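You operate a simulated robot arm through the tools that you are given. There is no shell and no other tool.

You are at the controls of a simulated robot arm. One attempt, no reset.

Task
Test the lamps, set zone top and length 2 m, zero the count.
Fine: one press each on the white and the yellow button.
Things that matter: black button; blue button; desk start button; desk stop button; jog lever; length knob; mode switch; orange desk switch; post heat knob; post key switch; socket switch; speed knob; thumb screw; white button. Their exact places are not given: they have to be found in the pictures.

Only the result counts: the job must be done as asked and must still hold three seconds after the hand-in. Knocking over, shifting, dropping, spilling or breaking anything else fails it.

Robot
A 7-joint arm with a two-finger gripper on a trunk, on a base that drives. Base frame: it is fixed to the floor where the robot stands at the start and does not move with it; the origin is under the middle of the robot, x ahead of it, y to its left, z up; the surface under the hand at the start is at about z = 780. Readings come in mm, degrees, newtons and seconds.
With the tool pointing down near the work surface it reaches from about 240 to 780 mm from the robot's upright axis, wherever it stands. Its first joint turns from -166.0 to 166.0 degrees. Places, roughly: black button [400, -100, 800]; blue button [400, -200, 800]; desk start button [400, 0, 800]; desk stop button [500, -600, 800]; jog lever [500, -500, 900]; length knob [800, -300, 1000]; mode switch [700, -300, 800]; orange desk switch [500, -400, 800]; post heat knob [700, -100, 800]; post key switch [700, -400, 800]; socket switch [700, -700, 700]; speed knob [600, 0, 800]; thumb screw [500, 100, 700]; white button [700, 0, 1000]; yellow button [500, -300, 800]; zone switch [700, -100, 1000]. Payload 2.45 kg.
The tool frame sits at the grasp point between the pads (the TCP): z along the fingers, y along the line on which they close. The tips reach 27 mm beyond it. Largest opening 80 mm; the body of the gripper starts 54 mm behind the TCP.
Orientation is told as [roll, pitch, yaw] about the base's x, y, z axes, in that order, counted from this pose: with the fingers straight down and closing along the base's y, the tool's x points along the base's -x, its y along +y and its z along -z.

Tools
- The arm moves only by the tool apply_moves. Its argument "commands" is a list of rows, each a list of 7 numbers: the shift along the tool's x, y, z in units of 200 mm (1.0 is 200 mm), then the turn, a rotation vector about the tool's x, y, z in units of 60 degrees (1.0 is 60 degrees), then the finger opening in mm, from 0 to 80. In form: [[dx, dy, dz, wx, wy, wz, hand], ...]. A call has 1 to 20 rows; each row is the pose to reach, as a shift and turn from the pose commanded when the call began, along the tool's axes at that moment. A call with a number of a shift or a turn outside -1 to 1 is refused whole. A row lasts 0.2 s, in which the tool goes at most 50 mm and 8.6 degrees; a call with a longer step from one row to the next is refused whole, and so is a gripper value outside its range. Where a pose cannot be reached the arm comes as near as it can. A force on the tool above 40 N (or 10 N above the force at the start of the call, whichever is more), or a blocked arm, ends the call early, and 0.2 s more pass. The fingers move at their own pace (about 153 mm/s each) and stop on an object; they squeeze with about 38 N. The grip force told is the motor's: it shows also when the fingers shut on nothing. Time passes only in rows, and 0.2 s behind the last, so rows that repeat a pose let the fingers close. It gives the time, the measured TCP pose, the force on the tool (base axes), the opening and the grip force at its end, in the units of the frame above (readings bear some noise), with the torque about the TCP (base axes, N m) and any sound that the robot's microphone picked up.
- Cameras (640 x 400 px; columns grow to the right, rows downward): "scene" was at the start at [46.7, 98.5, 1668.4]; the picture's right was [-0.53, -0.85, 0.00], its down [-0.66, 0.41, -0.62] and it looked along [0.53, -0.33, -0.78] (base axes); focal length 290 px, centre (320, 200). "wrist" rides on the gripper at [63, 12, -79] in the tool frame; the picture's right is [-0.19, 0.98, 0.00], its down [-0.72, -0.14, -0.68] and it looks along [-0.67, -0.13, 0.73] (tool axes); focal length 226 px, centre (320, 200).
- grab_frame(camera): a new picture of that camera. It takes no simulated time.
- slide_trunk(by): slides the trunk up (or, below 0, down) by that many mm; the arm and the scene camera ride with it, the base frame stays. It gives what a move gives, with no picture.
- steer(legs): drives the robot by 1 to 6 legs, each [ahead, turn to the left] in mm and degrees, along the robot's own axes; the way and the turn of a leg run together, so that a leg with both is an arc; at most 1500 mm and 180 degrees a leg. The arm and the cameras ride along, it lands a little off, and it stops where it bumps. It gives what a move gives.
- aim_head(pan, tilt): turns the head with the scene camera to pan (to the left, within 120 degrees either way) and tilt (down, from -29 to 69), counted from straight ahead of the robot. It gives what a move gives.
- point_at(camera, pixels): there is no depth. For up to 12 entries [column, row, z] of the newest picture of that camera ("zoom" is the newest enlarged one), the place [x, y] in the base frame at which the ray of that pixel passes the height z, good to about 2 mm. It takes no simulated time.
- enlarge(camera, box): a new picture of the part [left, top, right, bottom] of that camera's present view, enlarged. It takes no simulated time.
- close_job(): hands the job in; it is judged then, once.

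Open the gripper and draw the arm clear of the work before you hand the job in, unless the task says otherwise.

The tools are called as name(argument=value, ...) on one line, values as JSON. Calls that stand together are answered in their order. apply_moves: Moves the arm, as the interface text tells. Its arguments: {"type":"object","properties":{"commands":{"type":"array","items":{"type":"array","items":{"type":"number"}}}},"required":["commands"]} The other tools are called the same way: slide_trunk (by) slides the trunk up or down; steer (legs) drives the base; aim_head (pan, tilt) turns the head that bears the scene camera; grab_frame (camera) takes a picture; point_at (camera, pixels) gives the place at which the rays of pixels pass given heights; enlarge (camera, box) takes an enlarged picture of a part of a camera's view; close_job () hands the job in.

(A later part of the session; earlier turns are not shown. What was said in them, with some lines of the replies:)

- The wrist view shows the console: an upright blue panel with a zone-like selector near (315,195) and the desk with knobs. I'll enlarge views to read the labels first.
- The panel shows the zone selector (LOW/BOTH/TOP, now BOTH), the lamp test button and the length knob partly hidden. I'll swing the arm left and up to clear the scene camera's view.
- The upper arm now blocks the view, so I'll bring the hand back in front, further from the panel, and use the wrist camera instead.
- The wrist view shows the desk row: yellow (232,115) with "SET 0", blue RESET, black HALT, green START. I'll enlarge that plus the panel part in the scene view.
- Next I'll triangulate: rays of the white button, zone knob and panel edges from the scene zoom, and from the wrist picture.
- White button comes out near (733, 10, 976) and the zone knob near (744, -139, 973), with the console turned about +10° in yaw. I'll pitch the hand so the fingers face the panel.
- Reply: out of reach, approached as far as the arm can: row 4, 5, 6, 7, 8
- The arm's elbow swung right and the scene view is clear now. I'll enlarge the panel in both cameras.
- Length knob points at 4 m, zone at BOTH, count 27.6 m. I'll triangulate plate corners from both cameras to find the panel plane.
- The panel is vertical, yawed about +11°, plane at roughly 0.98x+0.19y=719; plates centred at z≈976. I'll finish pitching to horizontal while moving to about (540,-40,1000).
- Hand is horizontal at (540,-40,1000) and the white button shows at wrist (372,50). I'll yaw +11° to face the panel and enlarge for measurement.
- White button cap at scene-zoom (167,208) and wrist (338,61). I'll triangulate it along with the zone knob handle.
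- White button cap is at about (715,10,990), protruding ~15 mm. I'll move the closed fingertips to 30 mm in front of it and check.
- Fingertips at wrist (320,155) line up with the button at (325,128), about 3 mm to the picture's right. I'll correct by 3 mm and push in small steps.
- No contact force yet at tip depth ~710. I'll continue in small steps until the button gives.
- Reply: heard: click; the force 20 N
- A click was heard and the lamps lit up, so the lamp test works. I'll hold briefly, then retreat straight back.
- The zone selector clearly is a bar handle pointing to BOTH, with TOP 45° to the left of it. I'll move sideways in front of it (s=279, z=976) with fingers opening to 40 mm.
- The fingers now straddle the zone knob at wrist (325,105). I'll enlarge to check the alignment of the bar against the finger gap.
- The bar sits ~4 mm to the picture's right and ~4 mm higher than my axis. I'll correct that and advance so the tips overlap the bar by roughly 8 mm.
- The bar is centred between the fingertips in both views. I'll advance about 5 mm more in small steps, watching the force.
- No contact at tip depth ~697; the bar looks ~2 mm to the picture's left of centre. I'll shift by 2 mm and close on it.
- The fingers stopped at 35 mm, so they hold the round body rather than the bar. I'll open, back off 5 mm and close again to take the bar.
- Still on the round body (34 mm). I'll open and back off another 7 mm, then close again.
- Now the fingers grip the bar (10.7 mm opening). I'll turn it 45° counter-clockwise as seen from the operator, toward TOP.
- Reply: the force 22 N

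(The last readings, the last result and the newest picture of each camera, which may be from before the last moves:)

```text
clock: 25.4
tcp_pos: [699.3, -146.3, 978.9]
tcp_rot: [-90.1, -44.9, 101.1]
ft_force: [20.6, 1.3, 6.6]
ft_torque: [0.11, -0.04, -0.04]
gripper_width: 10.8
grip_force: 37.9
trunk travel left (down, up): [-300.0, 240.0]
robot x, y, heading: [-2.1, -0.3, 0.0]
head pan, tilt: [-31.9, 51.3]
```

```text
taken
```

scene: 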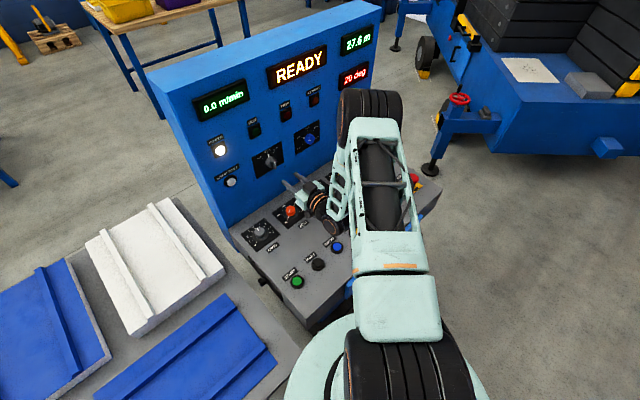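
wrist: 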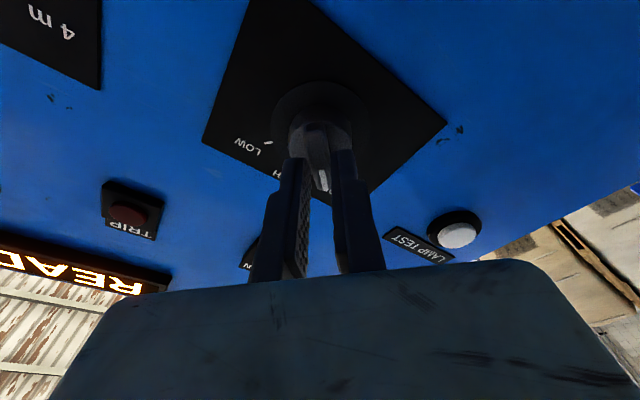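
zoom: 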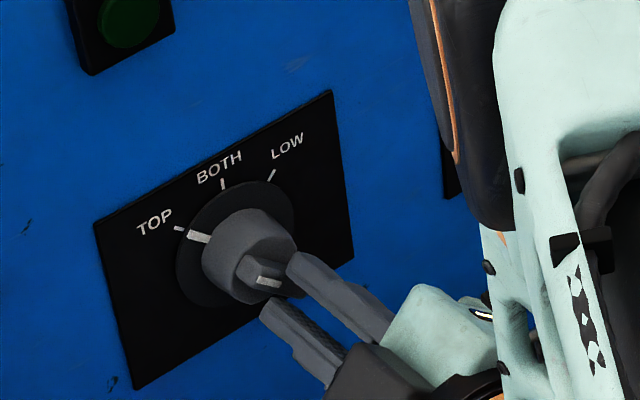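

The pointer mark now lies at TOP. I'll release and retreat straight back, then check the selector stays.

apply_moves(commands=[[0, 0, 0, 0, 0, 0, 10], [0, 0, 0, 0, 0, 0, 24], [0, 0, 0, 0, 0, 0, 36], [0, 0, -0.08, 0, 0, 0, 36], [0, 0, -0.2, 0, 0, 0, 36], [0, 0, -0.35, 0, 0, 0, 36], [0, 0, -0.5, 0, 0, 0, 36], [0, 0, -0.5, 0, 0, 0, 36]])

enlarge(camera="scene", box=[240, 130, 320, 180])

grab_frame(camera="scene")

enlarge(camera="wrist", box=[200, 0, 440, 150])

```text
clock: 27.2
tcp_pos: [597.0, -165.7, 981.6]
tcp_rot: [-90.0, -45.0, 101.1]
ft_force: [0.9, -0.4, 0.5]
ft_torque: [-0.01, 0.0, -0.02]
gripper_width: 35.9
grip_force: 0.1
trunk travel left (down, up): [-300.0, 240.0]
robot x, y, heading: [4.8, 2.1, -0.1]
head pan, tilt: [-31.9, 51.3]
```

```text
8.00 times, centred on (280, 155) of scene
```

zoom: 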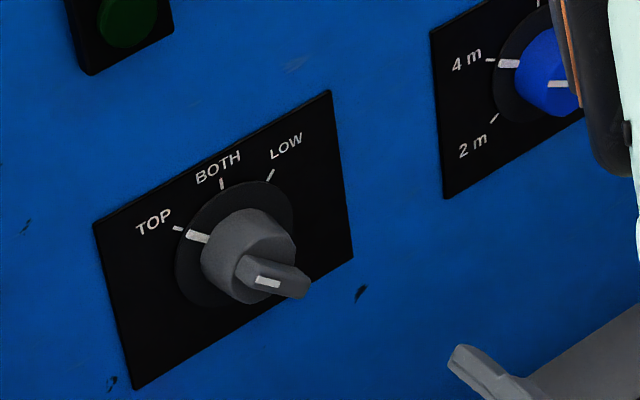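

```text
taken
```

scene: 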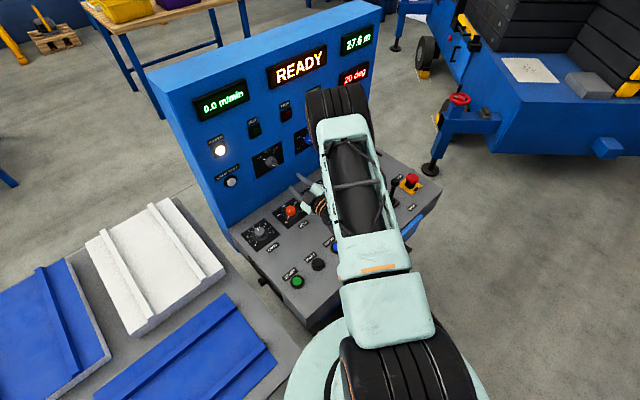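

```text
2.67 times, centred on (320, 75) of wrist
```

zoom: 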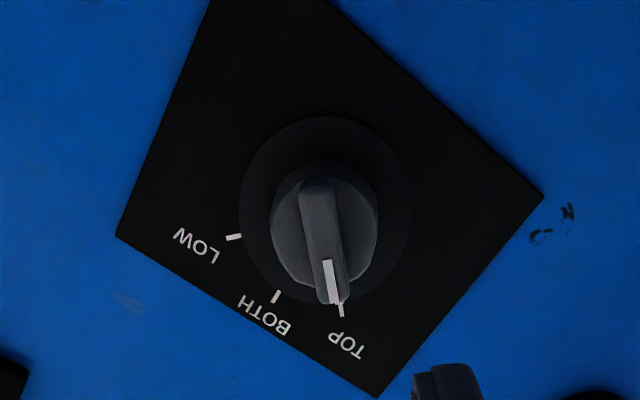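

Zone now sits on TOP. Next the length knob; first I'll check where the elbow is relative to the panel from the scene picture (elbow near (338,108)).

point_at(camera="scene", pixels=[[338, 108, 1000], [338, 108, 1100], [338, 108, 1200], [338, 108, 1300], [338, 84, 1100], [338, 84, 1200], [338, 84, 1300]])

enlarge(camera="scene", box=[240, 60, 440, 220])

```text
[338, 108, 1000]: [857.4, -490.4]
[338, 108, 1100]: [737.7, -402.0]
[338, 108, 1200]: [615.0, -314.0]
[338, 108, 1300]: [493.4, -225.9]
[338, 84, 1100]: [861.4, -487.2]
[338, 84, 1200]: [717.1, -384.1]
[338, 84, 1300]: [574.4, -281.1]
```

```text
2.50 times, centred on (340, 140) of scene
```

zoom: 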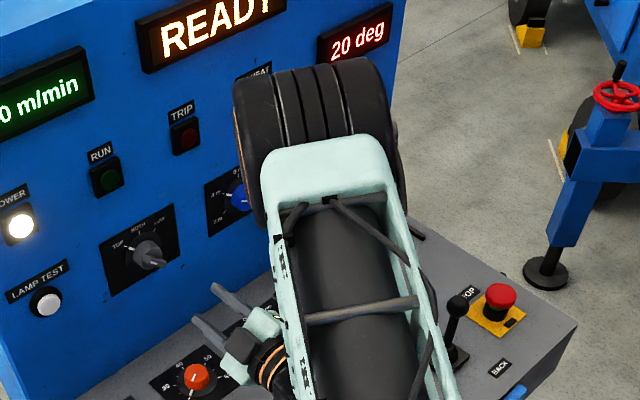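

The elbow is about (530,-250,1300), well clear of the panel. I'll move right to the length knob's axis while rolling the hand back +60° (to about +15° roll), fingers opening to 64 mm.

apply_moves(commands=[[0.08, -0.08, 0, 0, 0, 0.125, 40], [0.16, -0.16, 0, 0, 0, 0.25, 50], [0.24, -0.24, 0, 0, 0, 0.375, 64], [0.32, -0.32, 0.02, 0, 0, 0.5, 64], [0.4, -0.4, 0.04, 0, 0, 0.625, 64], [0.48, -0.48, 0.06, 0, 0, 0.75, 64], [0.56, -0.56, 0.08, 0, 0, 0.875, 64], [0.63, -0.63, 0.1, 0, 0, 1.0, 64], [0.63, -0.63, 0.1, 0, 0, 1.0, 64]])

grab_frame(camera="wrist")

grab_frame(camera="scene")

```text
clock: 29.2
tcp_pos: [652.8, -333.9, 977.4]
tcp_rot: [89.9, -74.7, -78.9]
ft_force: [0.2, -0.9, 0.1]
ft_torque: [0.0, 0.01, -0.03]
gripper_width: 64.1
grip_force: 0.0
trunk travel left (down, up): [-300.0, 240.0]
robot x, y, heading: [-1.7, -0.2, -0.0]
head pan, tilt: [-31.9, 51.3]
```

```text
taken
```

wrist: 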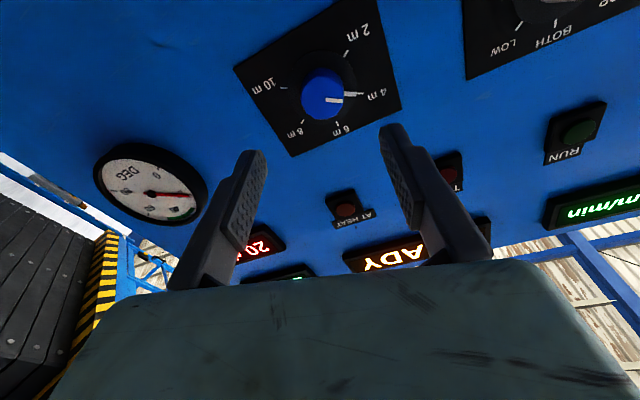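

```text
taken
```

scene: 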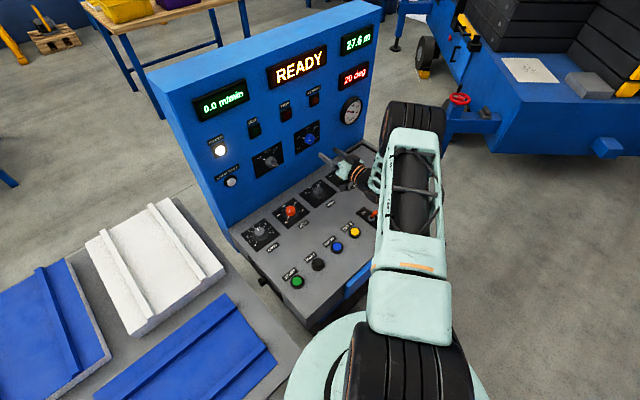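

Knob cap shows near wrist (323,93). I'll enlarge both views for exact alignment and the scale.

enlarge(camera="wrist", box=[220, 0, 420, 160])

enlarge(camera="scene", box=[270, 110, 350, 160])

```text
2.50 times, centred on (320, 80) of wrist
```

zoom: 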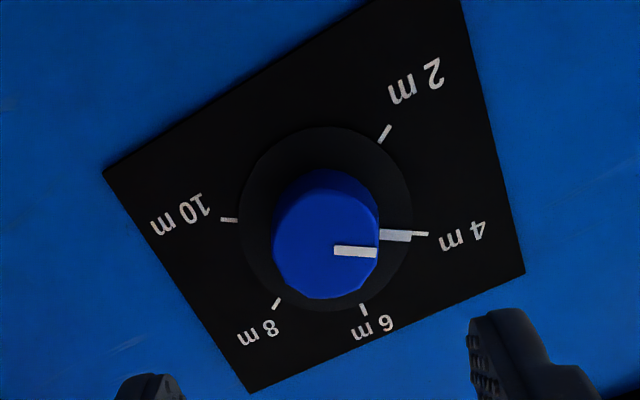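

```text
8.00 times, centred on (310, 135) of scene
```

zoom: 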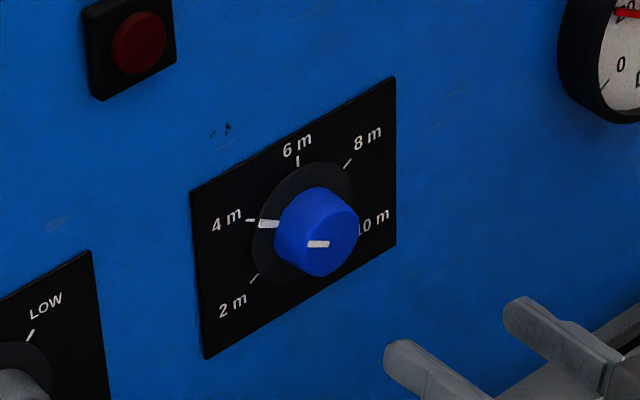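

The knob's axis is about 2.5 mm to the picture's right; front face is at depth ~688. I'll correct and advance so the tips overlap the knob by ~15 mm.

apply_moves(commands=[[-0.003, 0.0125, 0.1, 0, 0, 0, 64], [-0.003, 0.0125, 0.2, 0, 0, 0, 64], [-0.003, 0.0125, 0.3, 0, 0, 0, 64], [-0.003, 0.0125, 0.38, 0, 0, 0, 64], [-0.003, 0.0125, 0.44, 0, 0, 0, 64], [-0.003, 0.0125, 0.48, 0, 0, 0, 64], [-0.003, 0.0125, 0.48, 0, 0, 0, 64]])

grab_frame(camera="wrist")

enlarge(camera="scene", box=[270, 110, 350, 160])

```text
clock: 30.8
tcp_pos: [747.3, -314.0, 981.8]
tcp_rot: [90.1, -75.0, -79.1]
ft_force: [-1.1, 0.2, -0.6]
ft_torque: [0.0, -0.02, 0.01]
gripper_width: 64.2
grip_force: 0.0
trunk travel left (down, up): [-300.0, 240.0]
robot x, y, heading: [0.8, 2.9, 0.1]
head pan, tilt: [-31.9, 51.3]
```

```text
taken
```

wrist: 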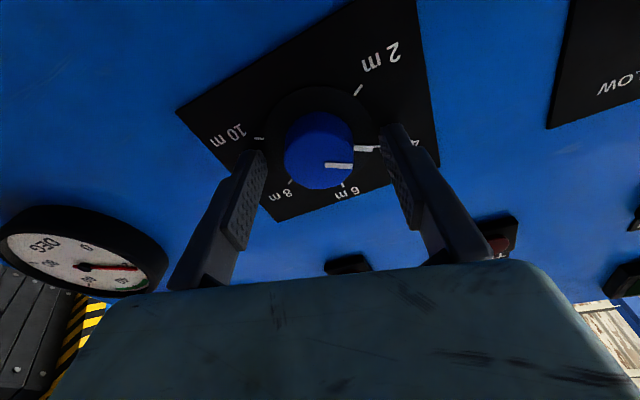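

```text
8.00 times, centred on (310, 135) of scene
```

zoom: 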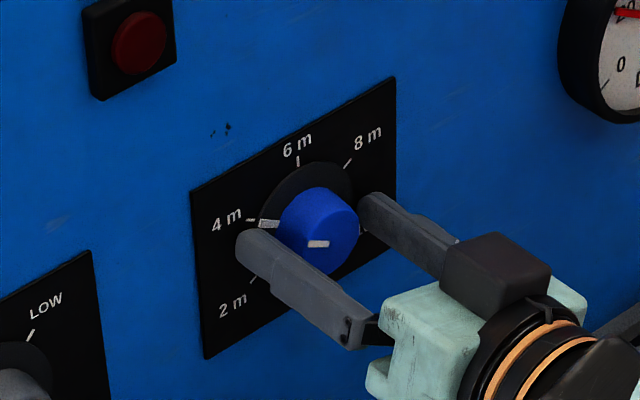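

Knob is centred between the fingers. I'll go 2 mm deeper and close on it.

apply_moves(commands=[[0, 0, 0.01, 0, 0, 0, 64], [0, 0, 0.01, 0, 0, 0, 48], [0, 0, 0.01, 0, 0, 0, 30], [0, 0, 0.01, 0, 0, 0, 20], [0, 0, 0.01, 0, 0, 0, 20]])

enlarge(camera="wrist", box=[220, 60, 420, 220])

```text
clock: 32.0
tcp_pos: [748.7, -312.7, 979.7]
tcp_rot: [89.9, -74.9, -78.9]
ft_force: [-0.3, 0.3, -0.8]
ft_torque: [0.04, -0.05, 0.0]
gripper_width: 35.9
grip_force: 45.4
trunk travel left (down, up): [-300.0, 240.0]
robot x, y, heading: [-1.8, 0.7, 0.1]
head pan, tilt: [-31.9, 51.3]
```

```text
2.50 times, centred on (320, 140) of wrist
```

zoom: 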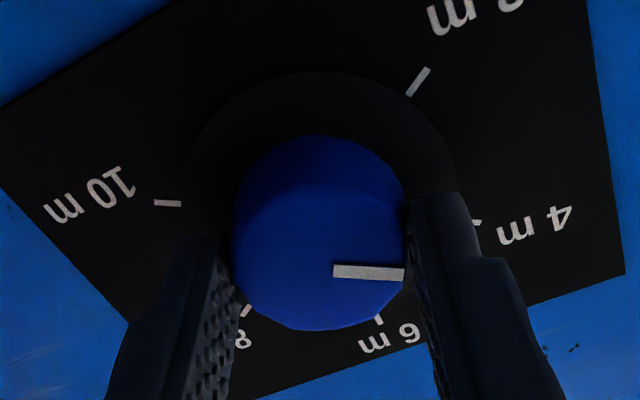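

Firmly on the knob at 35.9 mm. I'll turn it 60° counter-clockwise (operator view) toward 2 m.

apply_moves(commands=[[0, 0, 0, 0, 0, -0.11, 20], [0, 0, 0, 0, 0, -0.22, 20], [0, 0, 0, 0, 0, -0.33, 20], [0, 0, 0, 0, 0, -0.44, 20], [0, 0, 0, 0, 0, -0.55, 20], [0, 0, 0, 0, 0, -0.66, 20], [0, 0, 0, 0, 0, -0.77, 20], [0, 0, 0, 0, 0, -0.88, 20], [0, 0, 0, 0, 0, -1.0, 20], [0, 0, 0, 0, 0, -1.0, 20]])

grab_frame(camera="wrist")

enlarge(camera="wrist", box=[220, 60, 420, 220])

enlarge(camera="scene", box=[270, 110, 350, 160])

```text
clock: 34.2
tcp_pos: [747.7, -312.6, 980.2]
tcp_rot: [-89.8, -44.8, 100.9]
ft_force: [-5.8, 12.5, -6.4]
ft_torque: [0.17, 0.01, 0.48]
gripper_width: 35.8
grip_force: 44.7
trunk travel left (down, up): [-300.0, 240.0]
robot x, y, heading: [0.6, 0.7, -0.1]
head pan, tilt: [-31.9, 51.3]
```

```text
taken
```

wrist: 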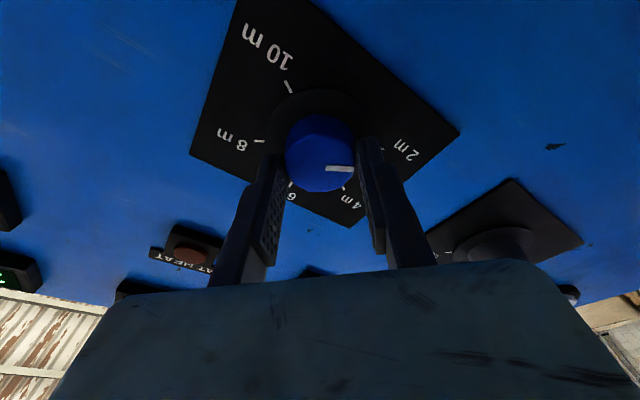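

```text
2.50 times, centred on (320, 140) of wrist
```

zoom: 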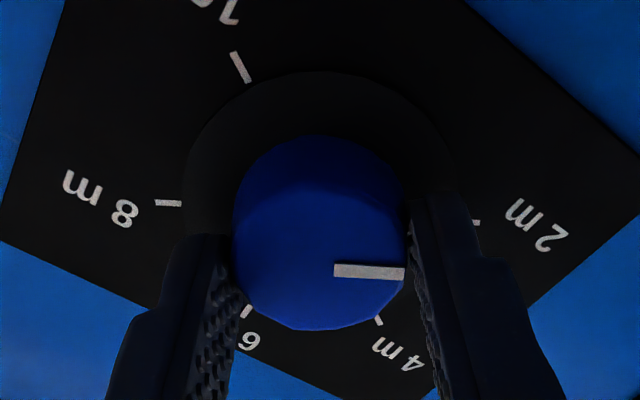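

```text
8.00 times, centred on (310, 135) of scene
```

zoom: 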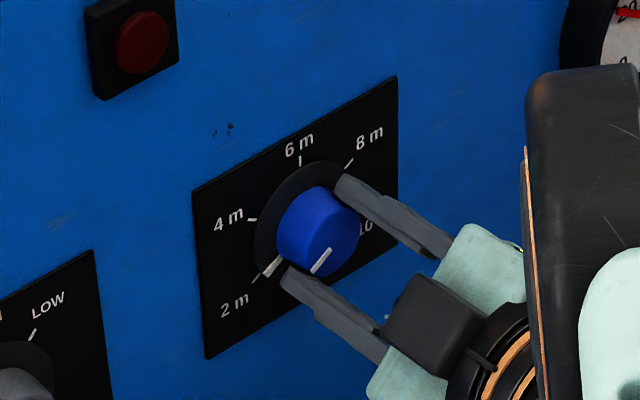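

The mark now sits on 2 m just as it sat on 4 m before. I'll release, back off and check that it stays.

apply_moves(commands=[[0, 0, 0, 0, 0, 0, 36], [0, 0, 0, 0, 0, 0, 50], [0, 0, 0, 0, 0, 0, 64], [0, 0, 0, 0, 0, 0, 64], [0, 0, -0.1, 0, 0, 0, 64], [0, 0, -0.25, 0, 0, 0, 64], [0, 0, -0.4, 0, 0, 0, 64], [0, 0, -0.55, 0, 0, 0, 64], [0, 0, -0.55, 0, 0, 0, 64]])

enlarge(camera="wrist", box=[220, 0, 420, 160])

enlarge(camera="scene", box=[270, 110, 350, 160])

grab_frame(camera="scene")

```text
clock: 36.2
tcp_pos: [640.9, -336.9, 984.1]
tcp_rot: [-90.1, -45.0, 101.0]
ft_force: [0.1, 0.2, -0.9]
ft_torque: [0.01, 0.0, -0.03]
gripper_width: 64.3
grip_force: 0.0
trunk travel left (down, up): [-300.0, 240.0]
robot x, y, heading: [1.3, -1.5, 0.0]
head pan, tilt: [-31.9, 51.3]
```

```text
2.50 times, centred on (320, 80) of wrist
```

zoom: 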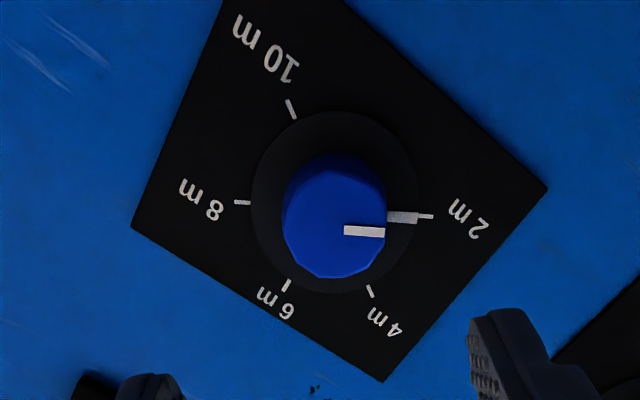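

```text
8.00 times, centred on (310, 135) of scene
```

zoom: 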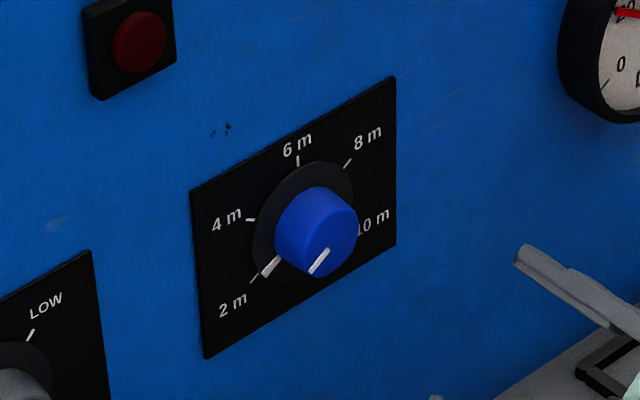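

```text
taken
```

scene: 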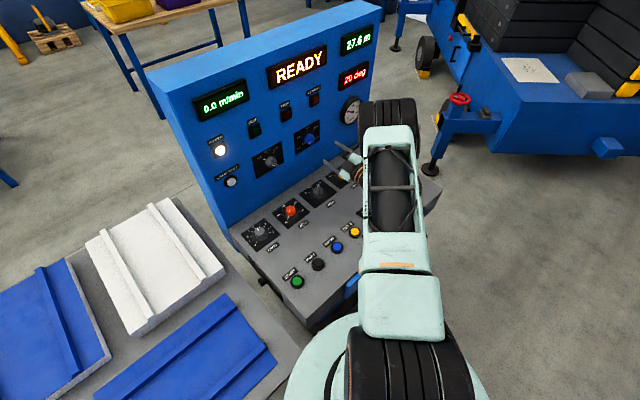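

Length holds on 2 m. Now I'll back away and up, unrolling the hand, before pointing it down for the yellow SET 0 button.

apply_moves(commands=[[-0.03, -0.03, -0.1, 0, 0, 0.1, 40], [-0.07, -0.07, -0.2, 0, 0, 0.2, 20], [-0.11, -0.11, -0.3, 0, 0, 0.3, 0], [-0.15, -0.15, -0.4, 0, 0, 0.4, 0], [-0.19, -0.19, -0.5, 0, 0, 0.52, 0], [-0.23, -0.23, -0.55, 0, 0, 0.64, 0], [-0.28, -0.28, -0.6, 0, 0, 0.75, 0], [-0.28, -0.28, -0.6, 0, 0, 0.75, 0]])

grab_frame(camera="scene")

```text
clock: 38.0
tcp_pos: [521.8, -357.8, 1060.3]
tcp_rot: [80.7, -90.0, -69.8]
ft_force: [-0.3, -0.6, -0.9]
ft_torque: [0.02, -0.04, -0.02]
gripper_width: 0.0
grip_force: 30.1
trunk travel left (down, up): [-300.0, 240.0]
robot x, y, heading: [-0.4, 1.1, 0.0]
head pan, tilt: [-31.9, 51.3]
```

```text
taken
```

scene: 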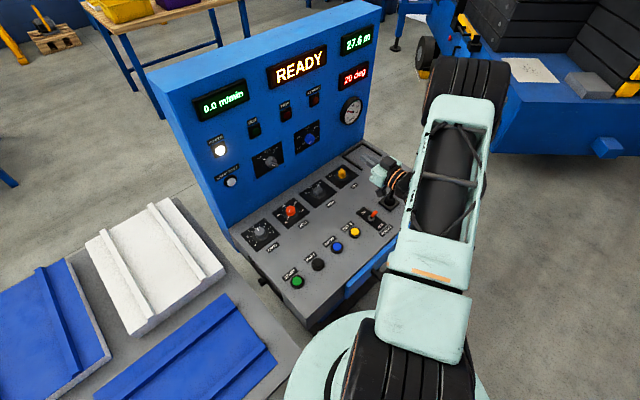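

Clear of the controls. I'll pitch the hand down by 60° first while rising 60 mm.

apply_moves(commands=[[-0.1, 0.04, -0.05, 0, 0.125, 0, 0], [-0.2, 0.08, -0.1, 0, 0.25, 0, 0], [-0.3, 0.12, -0.12, 0, 0.375, 0, 0], [-0.3, 0.16, -0.14, 0, 0.5, 0, 0], [-0.3, 0.2, -0.16, 0, 0.625, 0, 0], [-0.3, 0.24, -0.18, 0, 0.75, 0, 0], [-0.3, 0.28, -0.2, 0, 0.875, 0, 0], [-0.3, 0.3, -0.2, 0, 1.0, 0, 0], [-0.3, 0.3, -0.2, 0, 1.0, 0, 0]])

grab_frame(camera="scene")

```text
clock: 40.0
tcp_pos: [472.1, -306.8, 1120.8]
tcp_rot: [-0.1, -29.9, 11.1]
ft_force: [-0.1, 0.3, -1.1]
ft_torque: [-0.01, -0.02, -0.02]
gripper_width: 0.1
grip_force: 29.7
trunk travel left (down, up): [-300.0, 240.0]
robot x, y, heading: [-1.2, -0.7, -0.2]
head pan, tilt: [-31.9, 51.3]
```

```text
taken
```

scene: 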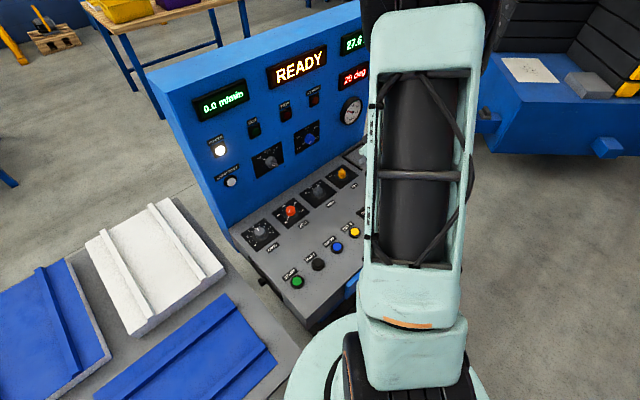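

The yellow button is still visible in the scene at (355,232). I'll enlarge and get its ray, and finish pitching the hand to straight down.

enlarge(camera="scene", box=[280, 180, 380, 300])

apply_moves(commands=[[0, 0, 0, 0, 0.125, 0, 0], [0, 0, 0, 0, 0.25, 0, 0], [0, 0, 0, 0, 0.375, 0, 0], [0, 0, 0, 0, 0.5, 0, 0], [0, 0, 0, 0, 0.5, 0, 0]])

grab_frame(camera="wrist")

grab_frame(camera="scene")

```text
3.33 times, centred on (330, 240) of scene
```

zoom: 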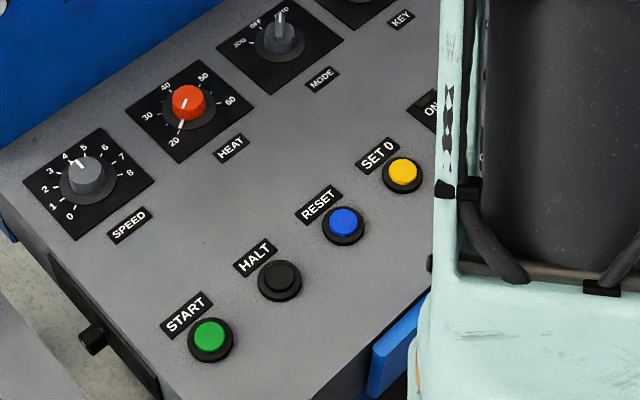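

```text
clock: 41.2
tcp_pos: [472.0, -307.1, 1119.6]
tcp_rot: [0.1, 0.1, 11.0]
ft_force: [-0.5, -0.2, 0.5]
ft_torque: [0.0, 0.01, 0.0]
gripper_width: 0.0
grip_force: 30.4
trunk travel left (down, up): [-300.0, 240.0]
robot x, y, heading: [1.5, -0.1, -0.0]
head pan, tilt: [-31.9, 51.3]
```

```text
taken
```

wrist: 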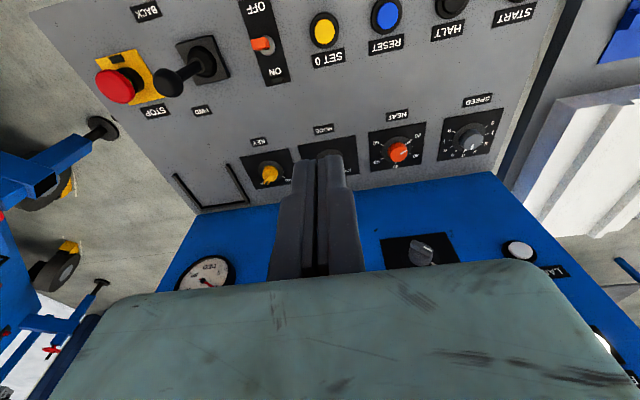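

```text
taken
```

scene: 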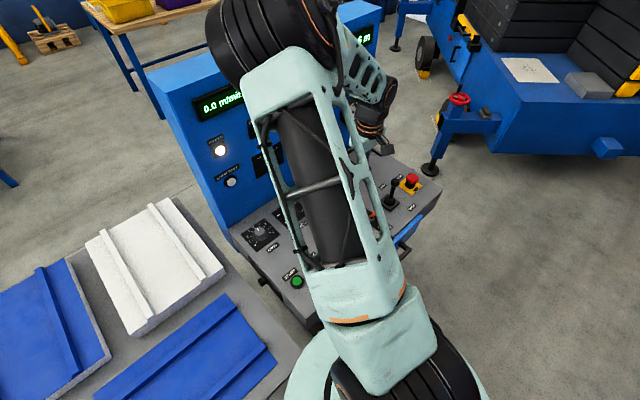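

Hand now points straight down; yellow is at wrist (324,32) and scene (354.9,231). I'll triangulate yellow, blue, and desk plane points.

point_at(camera="scene", pixels=[[354.9, 231, 780], [354.9, 231, 840], [336.9, 246.6, 780], [336.9, 246.6, 840], [297, 280.2, 780], [297, 280.2, 840], [412, 183, 780], [412, 183, 880]])

point_at(camera="wrist", pixels=[[324, 32, 780], [324, 32, 840], [386, 15, 780], [386, 15, 840], [397, 152, 780], [397, 152, 840], [268, 172, 780], [268, 172, 840]])

enlarge(camera="wrist", box=[220, 0, 460, 150])

```text
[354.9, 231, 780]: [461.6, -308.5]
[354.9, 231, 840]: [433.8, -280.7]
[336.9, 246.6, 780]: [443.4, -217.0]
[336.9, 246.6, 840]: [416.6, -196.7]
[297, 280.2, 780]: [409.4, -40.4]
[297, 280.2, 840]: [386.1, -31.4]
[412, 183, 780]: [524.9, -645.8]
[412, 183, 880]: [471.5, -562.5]
```

```text
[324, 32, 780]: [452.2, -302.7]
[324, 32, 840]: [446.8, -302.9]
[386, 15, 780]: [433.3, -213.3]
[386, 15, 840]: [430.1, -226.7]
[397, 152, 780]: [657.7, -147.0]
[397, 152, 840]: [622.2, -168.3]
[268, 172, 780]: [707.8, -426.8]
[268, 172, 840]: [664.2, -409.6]
```

```text
2.67 times, centred on (340, 75) of wrist
```

zoom: 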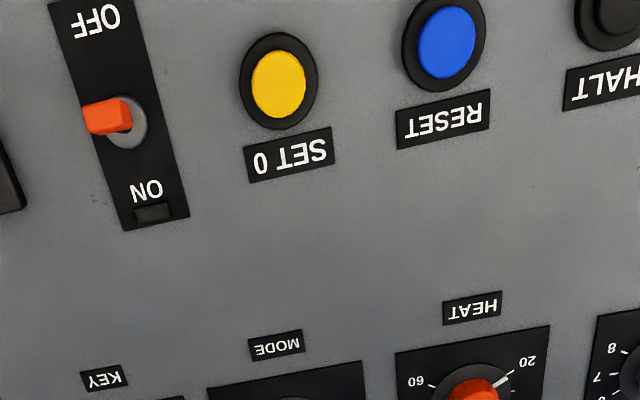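

Yellow cap is at about (450.5, -303, 797). I'll move above it and descend to z≈930, then check alignment.

apply_moves(commands=[[0.05, 0.02, 0.15, 0, 0, 0, 0], [0.101, 0.042, 0.35, 0, 0, 0, 0], [0.101, 0.042, 0.55, 0, 0, 0, 0], [0.101, 0.042, 0.75, 0, 0, 0, 0], [0.101, 0.042, 0.95, 0, 0, 0, 0], [0.101, 0.042, 0.95, 0, 0, 0, 0]])

grab_frame(camera="wrist")

grab_frame(camera="scene")

```text
clock: 42.6
tcp_pos: [450.0, -303.6, 930.7]
tcp_rot: [-0.1, 0.0, 11.0]
ft_force: [0.3, 0.3, 0.6]
ft_torque: [-0.02, 0.03, 0.0]
gripper_width: 0.2
grip_force: 29.7
trunk travel left (down, up): [-300.0, 240.0]
robot x, y, heading: [0.6, -3.3, 0.1]
head pan, tilt: [-31.9, 51.3]
```

```text
taken
```

wrist: 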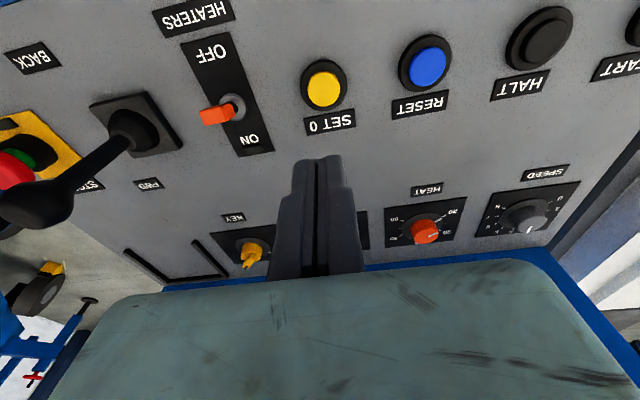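

```text
taken
```

scene: 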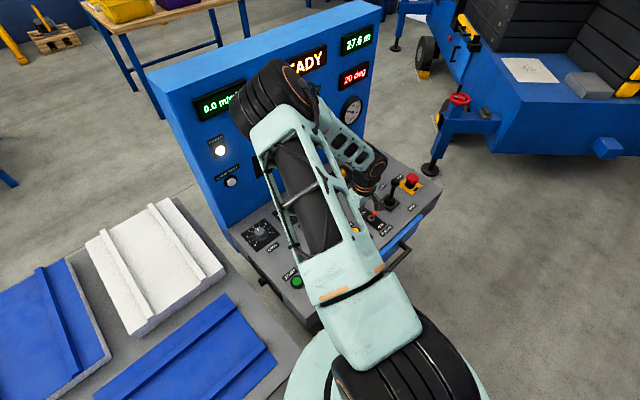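

Yellow sits at wrist (323,90), 2.5 mm to the picture's right of the tool axis. I'll correct that and descend to tips about 10 mm above the cap.

apply_moves(commands=[[0, 0.012, 0.1, 0, 0, 0, 0], [0, 0.012, 0.22, 0, 0, 0, 0], [0, 0.012, 0.34, 0, 0, 0, 0], [0, 0.012, 0.42, 0, 0, 0, 0], [0, 0.012, 0.47, 0, 0, 0, 0], [0, 0.012, 0.47, 0, 0, 0, 0]])

grab_frame(camera="wrist")

enlarge(camera="scene", box=[320, 160, 440, 260])

```text
clock: 44.0
tcp_pos: [449.5, -301.2, 835.5]
tcp_rot: [0.0, -0.1, 11.0]
ft_force: [-0.2, 0.2, 0.0]
ft_torque: [0.01, 0.0, 0.01]
gripper_width: 0.2
grip_force: 29.4
trunk travel left (down, up): [-300.0, 240.0]
robot x, y, heading: [-0.8, 1.1, -0.0]
head pan, tilt: [-31.9, 51.3]
```

```text
taken
```

wrist: 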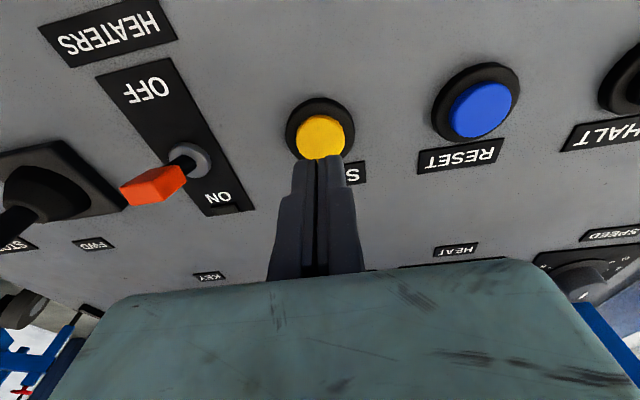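

```text
4.00 times, centred on (380, 210) of scene
```

zoom: 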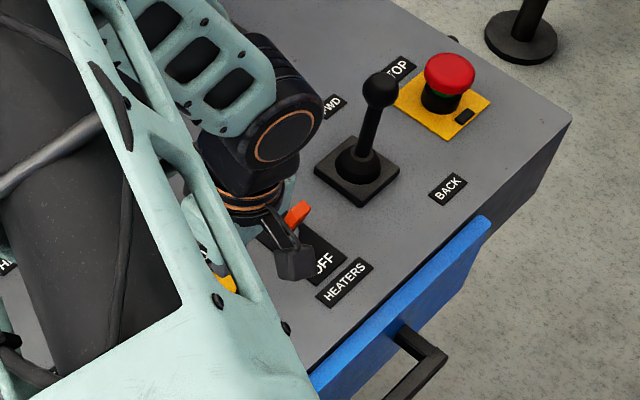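

The yellow cap at (320,137) is centred under the closed fingertips. I'll press down in small steps.

apply_moves(commands=[[0, 0, 0.03, 0, 0, 0, 0], [0, 0, 0.045, 0, 0, 0, 0], [0, 0, 0.055, 0, 0, 0, 0], [0, 0, 0.065, 0, 0, 0, 0], [0, 0, 0.075, 0, 0, 0, 0]])

grab_frame(camera="wrist")

enlarge(camera="scene", box=[320, 20, 400, 100])

```text
clock: 45.2
tcp_pos: [449.6, -300.1, 822.3]
tcp_rot: [-0.1, -0.1, 10.9]
ft_force: [-0.1, 0.4, -0.3]
ft_torque: [-0.03, -0.02, -0.03]
gripper_width: 0.2
grip_force: 29.7
trunk travel left (down, up): [-300.0, 240.0]
robot x, y, heading: [0.4, 1.4, -0.2]
head pan, tilt: [-31.9, 51.3]
```

```text
taken
```

wrist: 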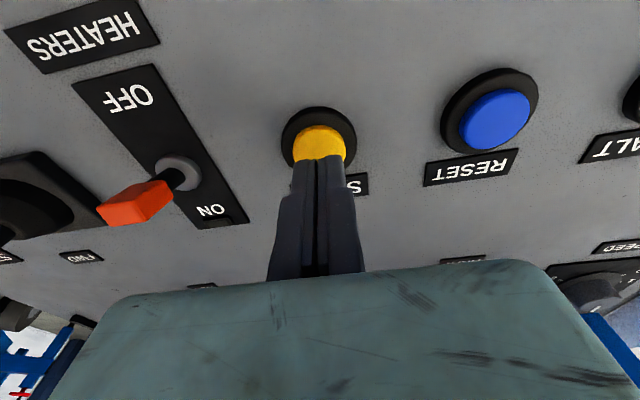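

```text
5.00 times, centred on (360, 60) of scene
```

zoom: 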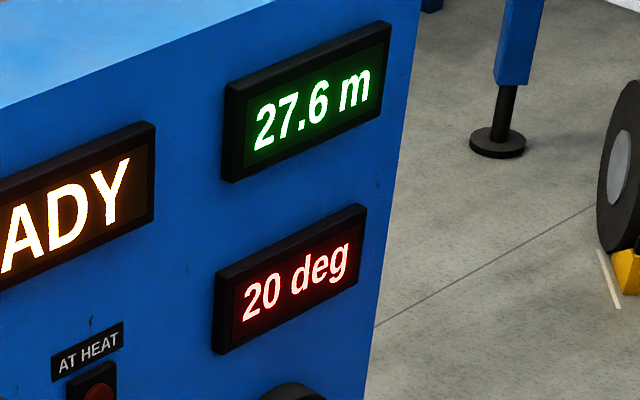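

No contact yet with the tips at about z=795 and the display still reads 27.6 m. I'll continue down in 2 mm steps.

apply_moves(commands=[[0, 0, 0.01, 0, 0, 0, 0], [0, 0, 0.02, 0, 0, 0, 0], [0, 0, 0.03, 0, 0, 0, 0], [0, 0, 0.04, 0, 0, 0, 0]])

enlarge(camera="scene", box=[320, 20, 400, 100])

grab_frame(camera="wrist")

```text
clock: 46.2
tcp_pos: [450.2, -300.1, 812.3]
tcp_rot: [-0.1, 0.0, 11.0]
ft_force: [0.0, 0.2, -0.3]
ft_torque: [0.0, -0.01, 0.01]
gripper_width: 0.0
grip_force: 30.2
trunk travel left (down, up): [-300.0, 240.0]
robot x, y, heading: [-3.2, 2.6, -0.1]
head pan, tilt: [-31.9, 51.3]
```

```text
5.00 times, centred on (360, 60) of scene
```

zoom: 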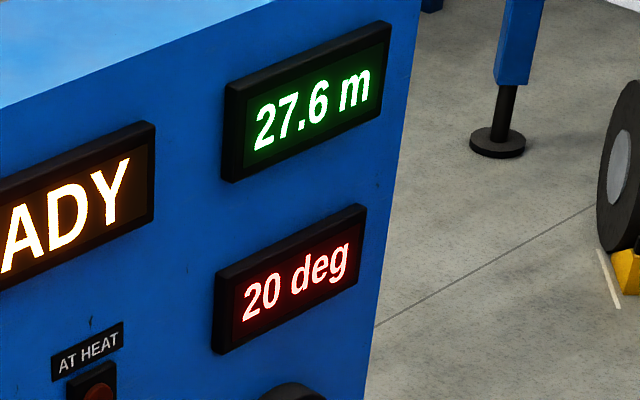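

```text
taken
```

wrist: 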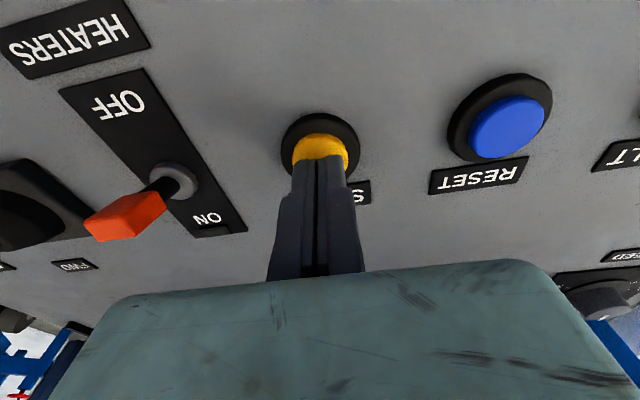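

Still no contact at tip z≈785; the cap is getting close in the image. I'll continue in small steps.

apply_moves(commands=[[0, 0, 0.01, 0, 0, 0, 0], [0, 0, 0.02, 0, 0, 0, 0], [0, 0, 0.03, 0, 0, 0, 0]])

enlarge(camera="scene", box=[320, 20, 400, 100])

grab_frame(camera="wrist")

```text
clock: 47.0
tcp_pos: [449.9, -301.5, 807.1]
tcp_rot: [0.0, 0.1, 11.0]
ft_force: [0.4, -0.2, -0.5]
ft_torque: [0.02, 0.01, 0.01]
gripper_width: 6.3
grip_force: 29.3
trunk travel left (down, up): [-300.0, 240.0]
robot x, y, heading: [1.7, -0.3, -0.0]
head pan, tilt: [-31.9, 51.3]
```

```text
5.00 times, centred on (360, 60) of scene
```

zoom: 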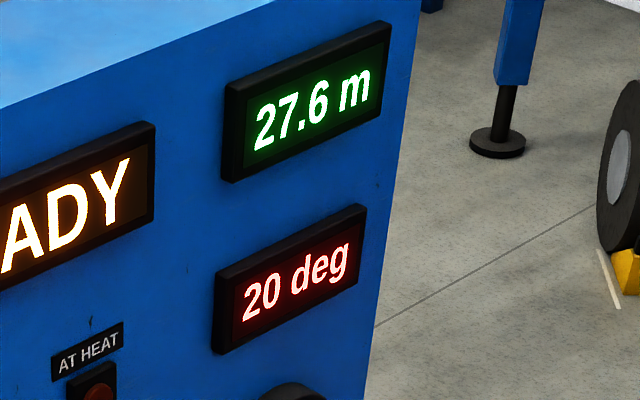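

```text
taken
```

wrist: 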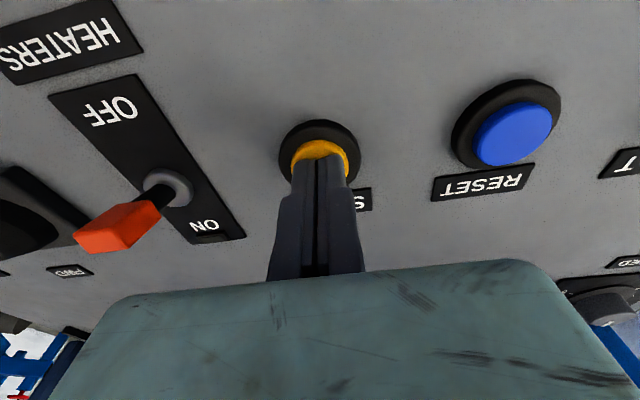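

The finger reading changed slightly, as it did at the white button just at contact. I'll go on in 1.5–2 mm steps.

apply_moves(commands=[[0, 0, 0.01, 0, 0, 0, 0], [0, 0, 0.018, 0, 0, 0, 0], [0, 0, 0.026, 0, 0, 0, 0]])

enlarge(camera="scene", box=[320, 20, 400, 100])

grab_frame(camera="wrist")

```text
clock: 47.8
tcp_pos: [450.0, -300.5, 802.2]
tcp_rot: [-0.1, -0.1, 11.0]
ft_force: [-1.2, -0.8, 8.4]
ft_torque: [-0.04, -0.03, 0.01]
gripper_width: 6.1
grip_force: 30.0
trunk travel left (down, up): [-300.0, 240.0]
robot x, y, heading: [-0.6, -5.0, 0.1]
head pan, tilt: [-31.9, 51.3]
heard: click
```

```text
5.00 times, centred on (360, 60) of scene
```

zoom: 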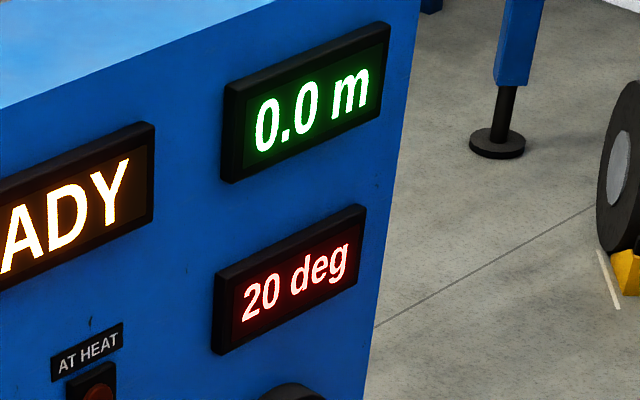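

```text
taken
```

wrist: 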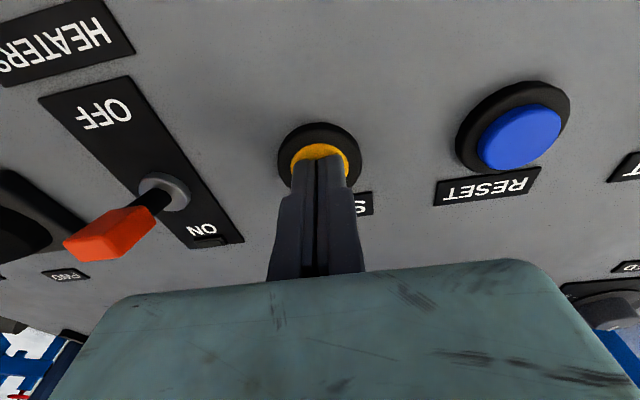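

A click was heard and the count now reads 0.0 m. I'll retreat straight up and open the gripper once high.

apply_moves(commands=[[0, 0, -0.05, 0, 0, 0, 0], [0, 0, -0.2, 0, 0, 0, 0], [0, 0, -0.4, 0, 0, 0, 0], [0, 0, -0.6, 0, 0, 0, 0], [0, 0, -0.8, 0, 0, 0, 0], [0, 0, -1.0, 0, 0, 0, 0], [0, 0, -1.0, 0, 0, 0, 0]])

apply_moves(commands=[[0.1, 0.0, -0.15, 0, 0, 0, 40], [0.2, 0.0, -0.3, 0, 0, 0, 80], [0.3, 0.0, -0.45, 0, 0, 0, 80], [0.35, 0.0, -0.6, 0, 0, 0, 80], [0.35, 0.0, -0.7, 0, 0, 0, 80], [0.35, 0.0, -0.7, 0, 0, 0, 80]])

grab_frame(camera="scene")

grab_frame(camera="wrist")

```text
clock: 49.4
tcp_pos: [448.7, -300.8, 1000.1]
tcp_rot: [0.0, 0.0, 11.0]
ft_force: [1.1, 0.3, 0.3]
ft_torque: [0.01, 0.01, 0.02]
gripper_width: 0.0
grip_force: 29.3
trunk travel left (down, up): [-300.0, 240.0]
robot x, y, heading: [0.2, -1.6, -0.0]
head pan, tilt: [-31.9, 51.3]
```

```text
clock: 50.8
tcp_pos: [383.2, -312.7, 1140.3]
tcp_rot: [0.0, 0.0, 11.0]
ft_force: [0.6, -0.4, -0.3]
ft_torque: [0.04, 0.02, 0.0]
gripper_width: 80.0
grip_force: 0.0
trunk travel left (down, up): [-300.0, 240.0]
robot x, y, heading: [-0.7, 0.4, 0.0]
head pan, tilt: [-31.9, 51.3]
```

```text
taken
```

scene: 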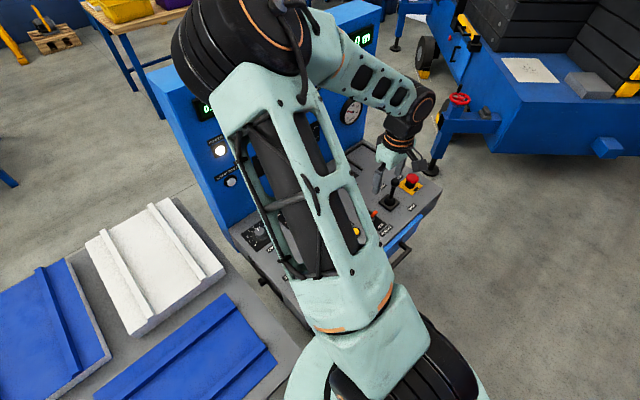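

```text
taken
```

wrist: 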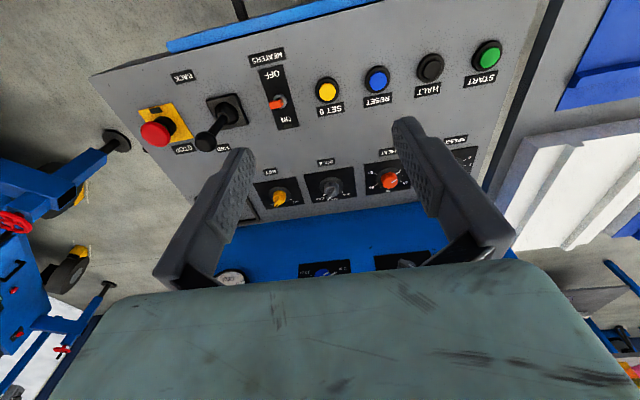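

Job elements look done: count reset, hand clear and open. I'll do a last enlarged check of the desk controls and display.

enlarge(camera="wrist", box=[220, 130, 480, 290])

enlarge(camera="scene", box=[180, 20, 400, 200])

```text
2.46 times, centred on (350, 210) of wrist
```

zoom: 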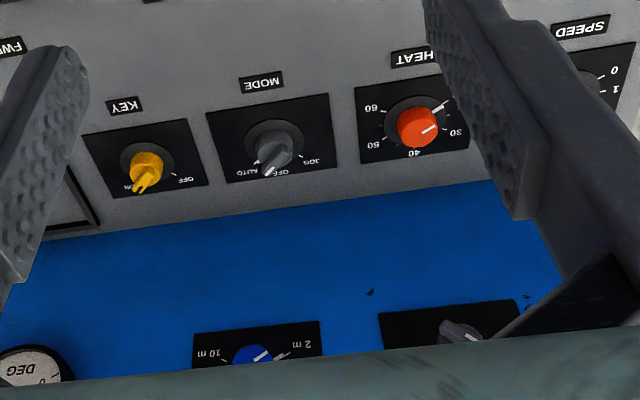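

```text
2.22 times, centred on (290, 110) of scene
```

zoom: 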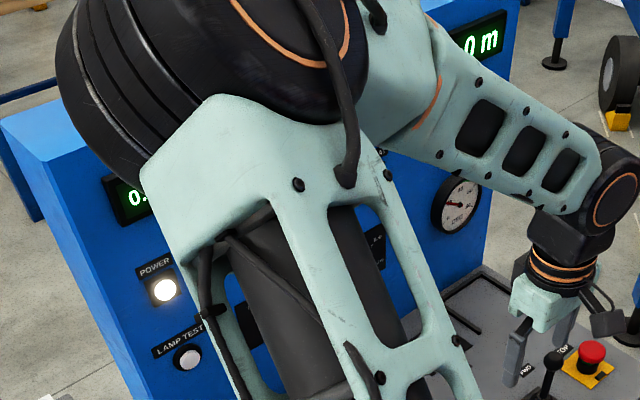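

The length mark is on 2 m, zone is turned to TOP, the count reads 0.0 m, and the other controls look unchanged (mode AUTO, key ON, heat 20). The hand is open and clear, so I hand the job in.

close_job()

```text
The job is handed in.
```

All parts of the job are done, and it has been handed in. I don't have the judging result.

- **Lamp test:** one press on the white button. It clicked, and the RUN, TRIP and AT HEAT lamps and the START button lit up while I held it.
- **Zone:** the selector is turned from BOTH to TOP, and it stayed there after I let go.
- **Length:** the knob is turned from 4 m to 2 m, with its mark on the 2 m tick.
- **Count:** one press on the yellow SET 0 button. It clicked, and the display went from 27.6 m to 0.0 m.

In the last pictures the mode switch (AUTO), key (ON), heat knob (20) and heaters switch looked unchanged. The speed knob's pointer was hidden in those pictures. The gripper was open and clear of the console when I handed in.
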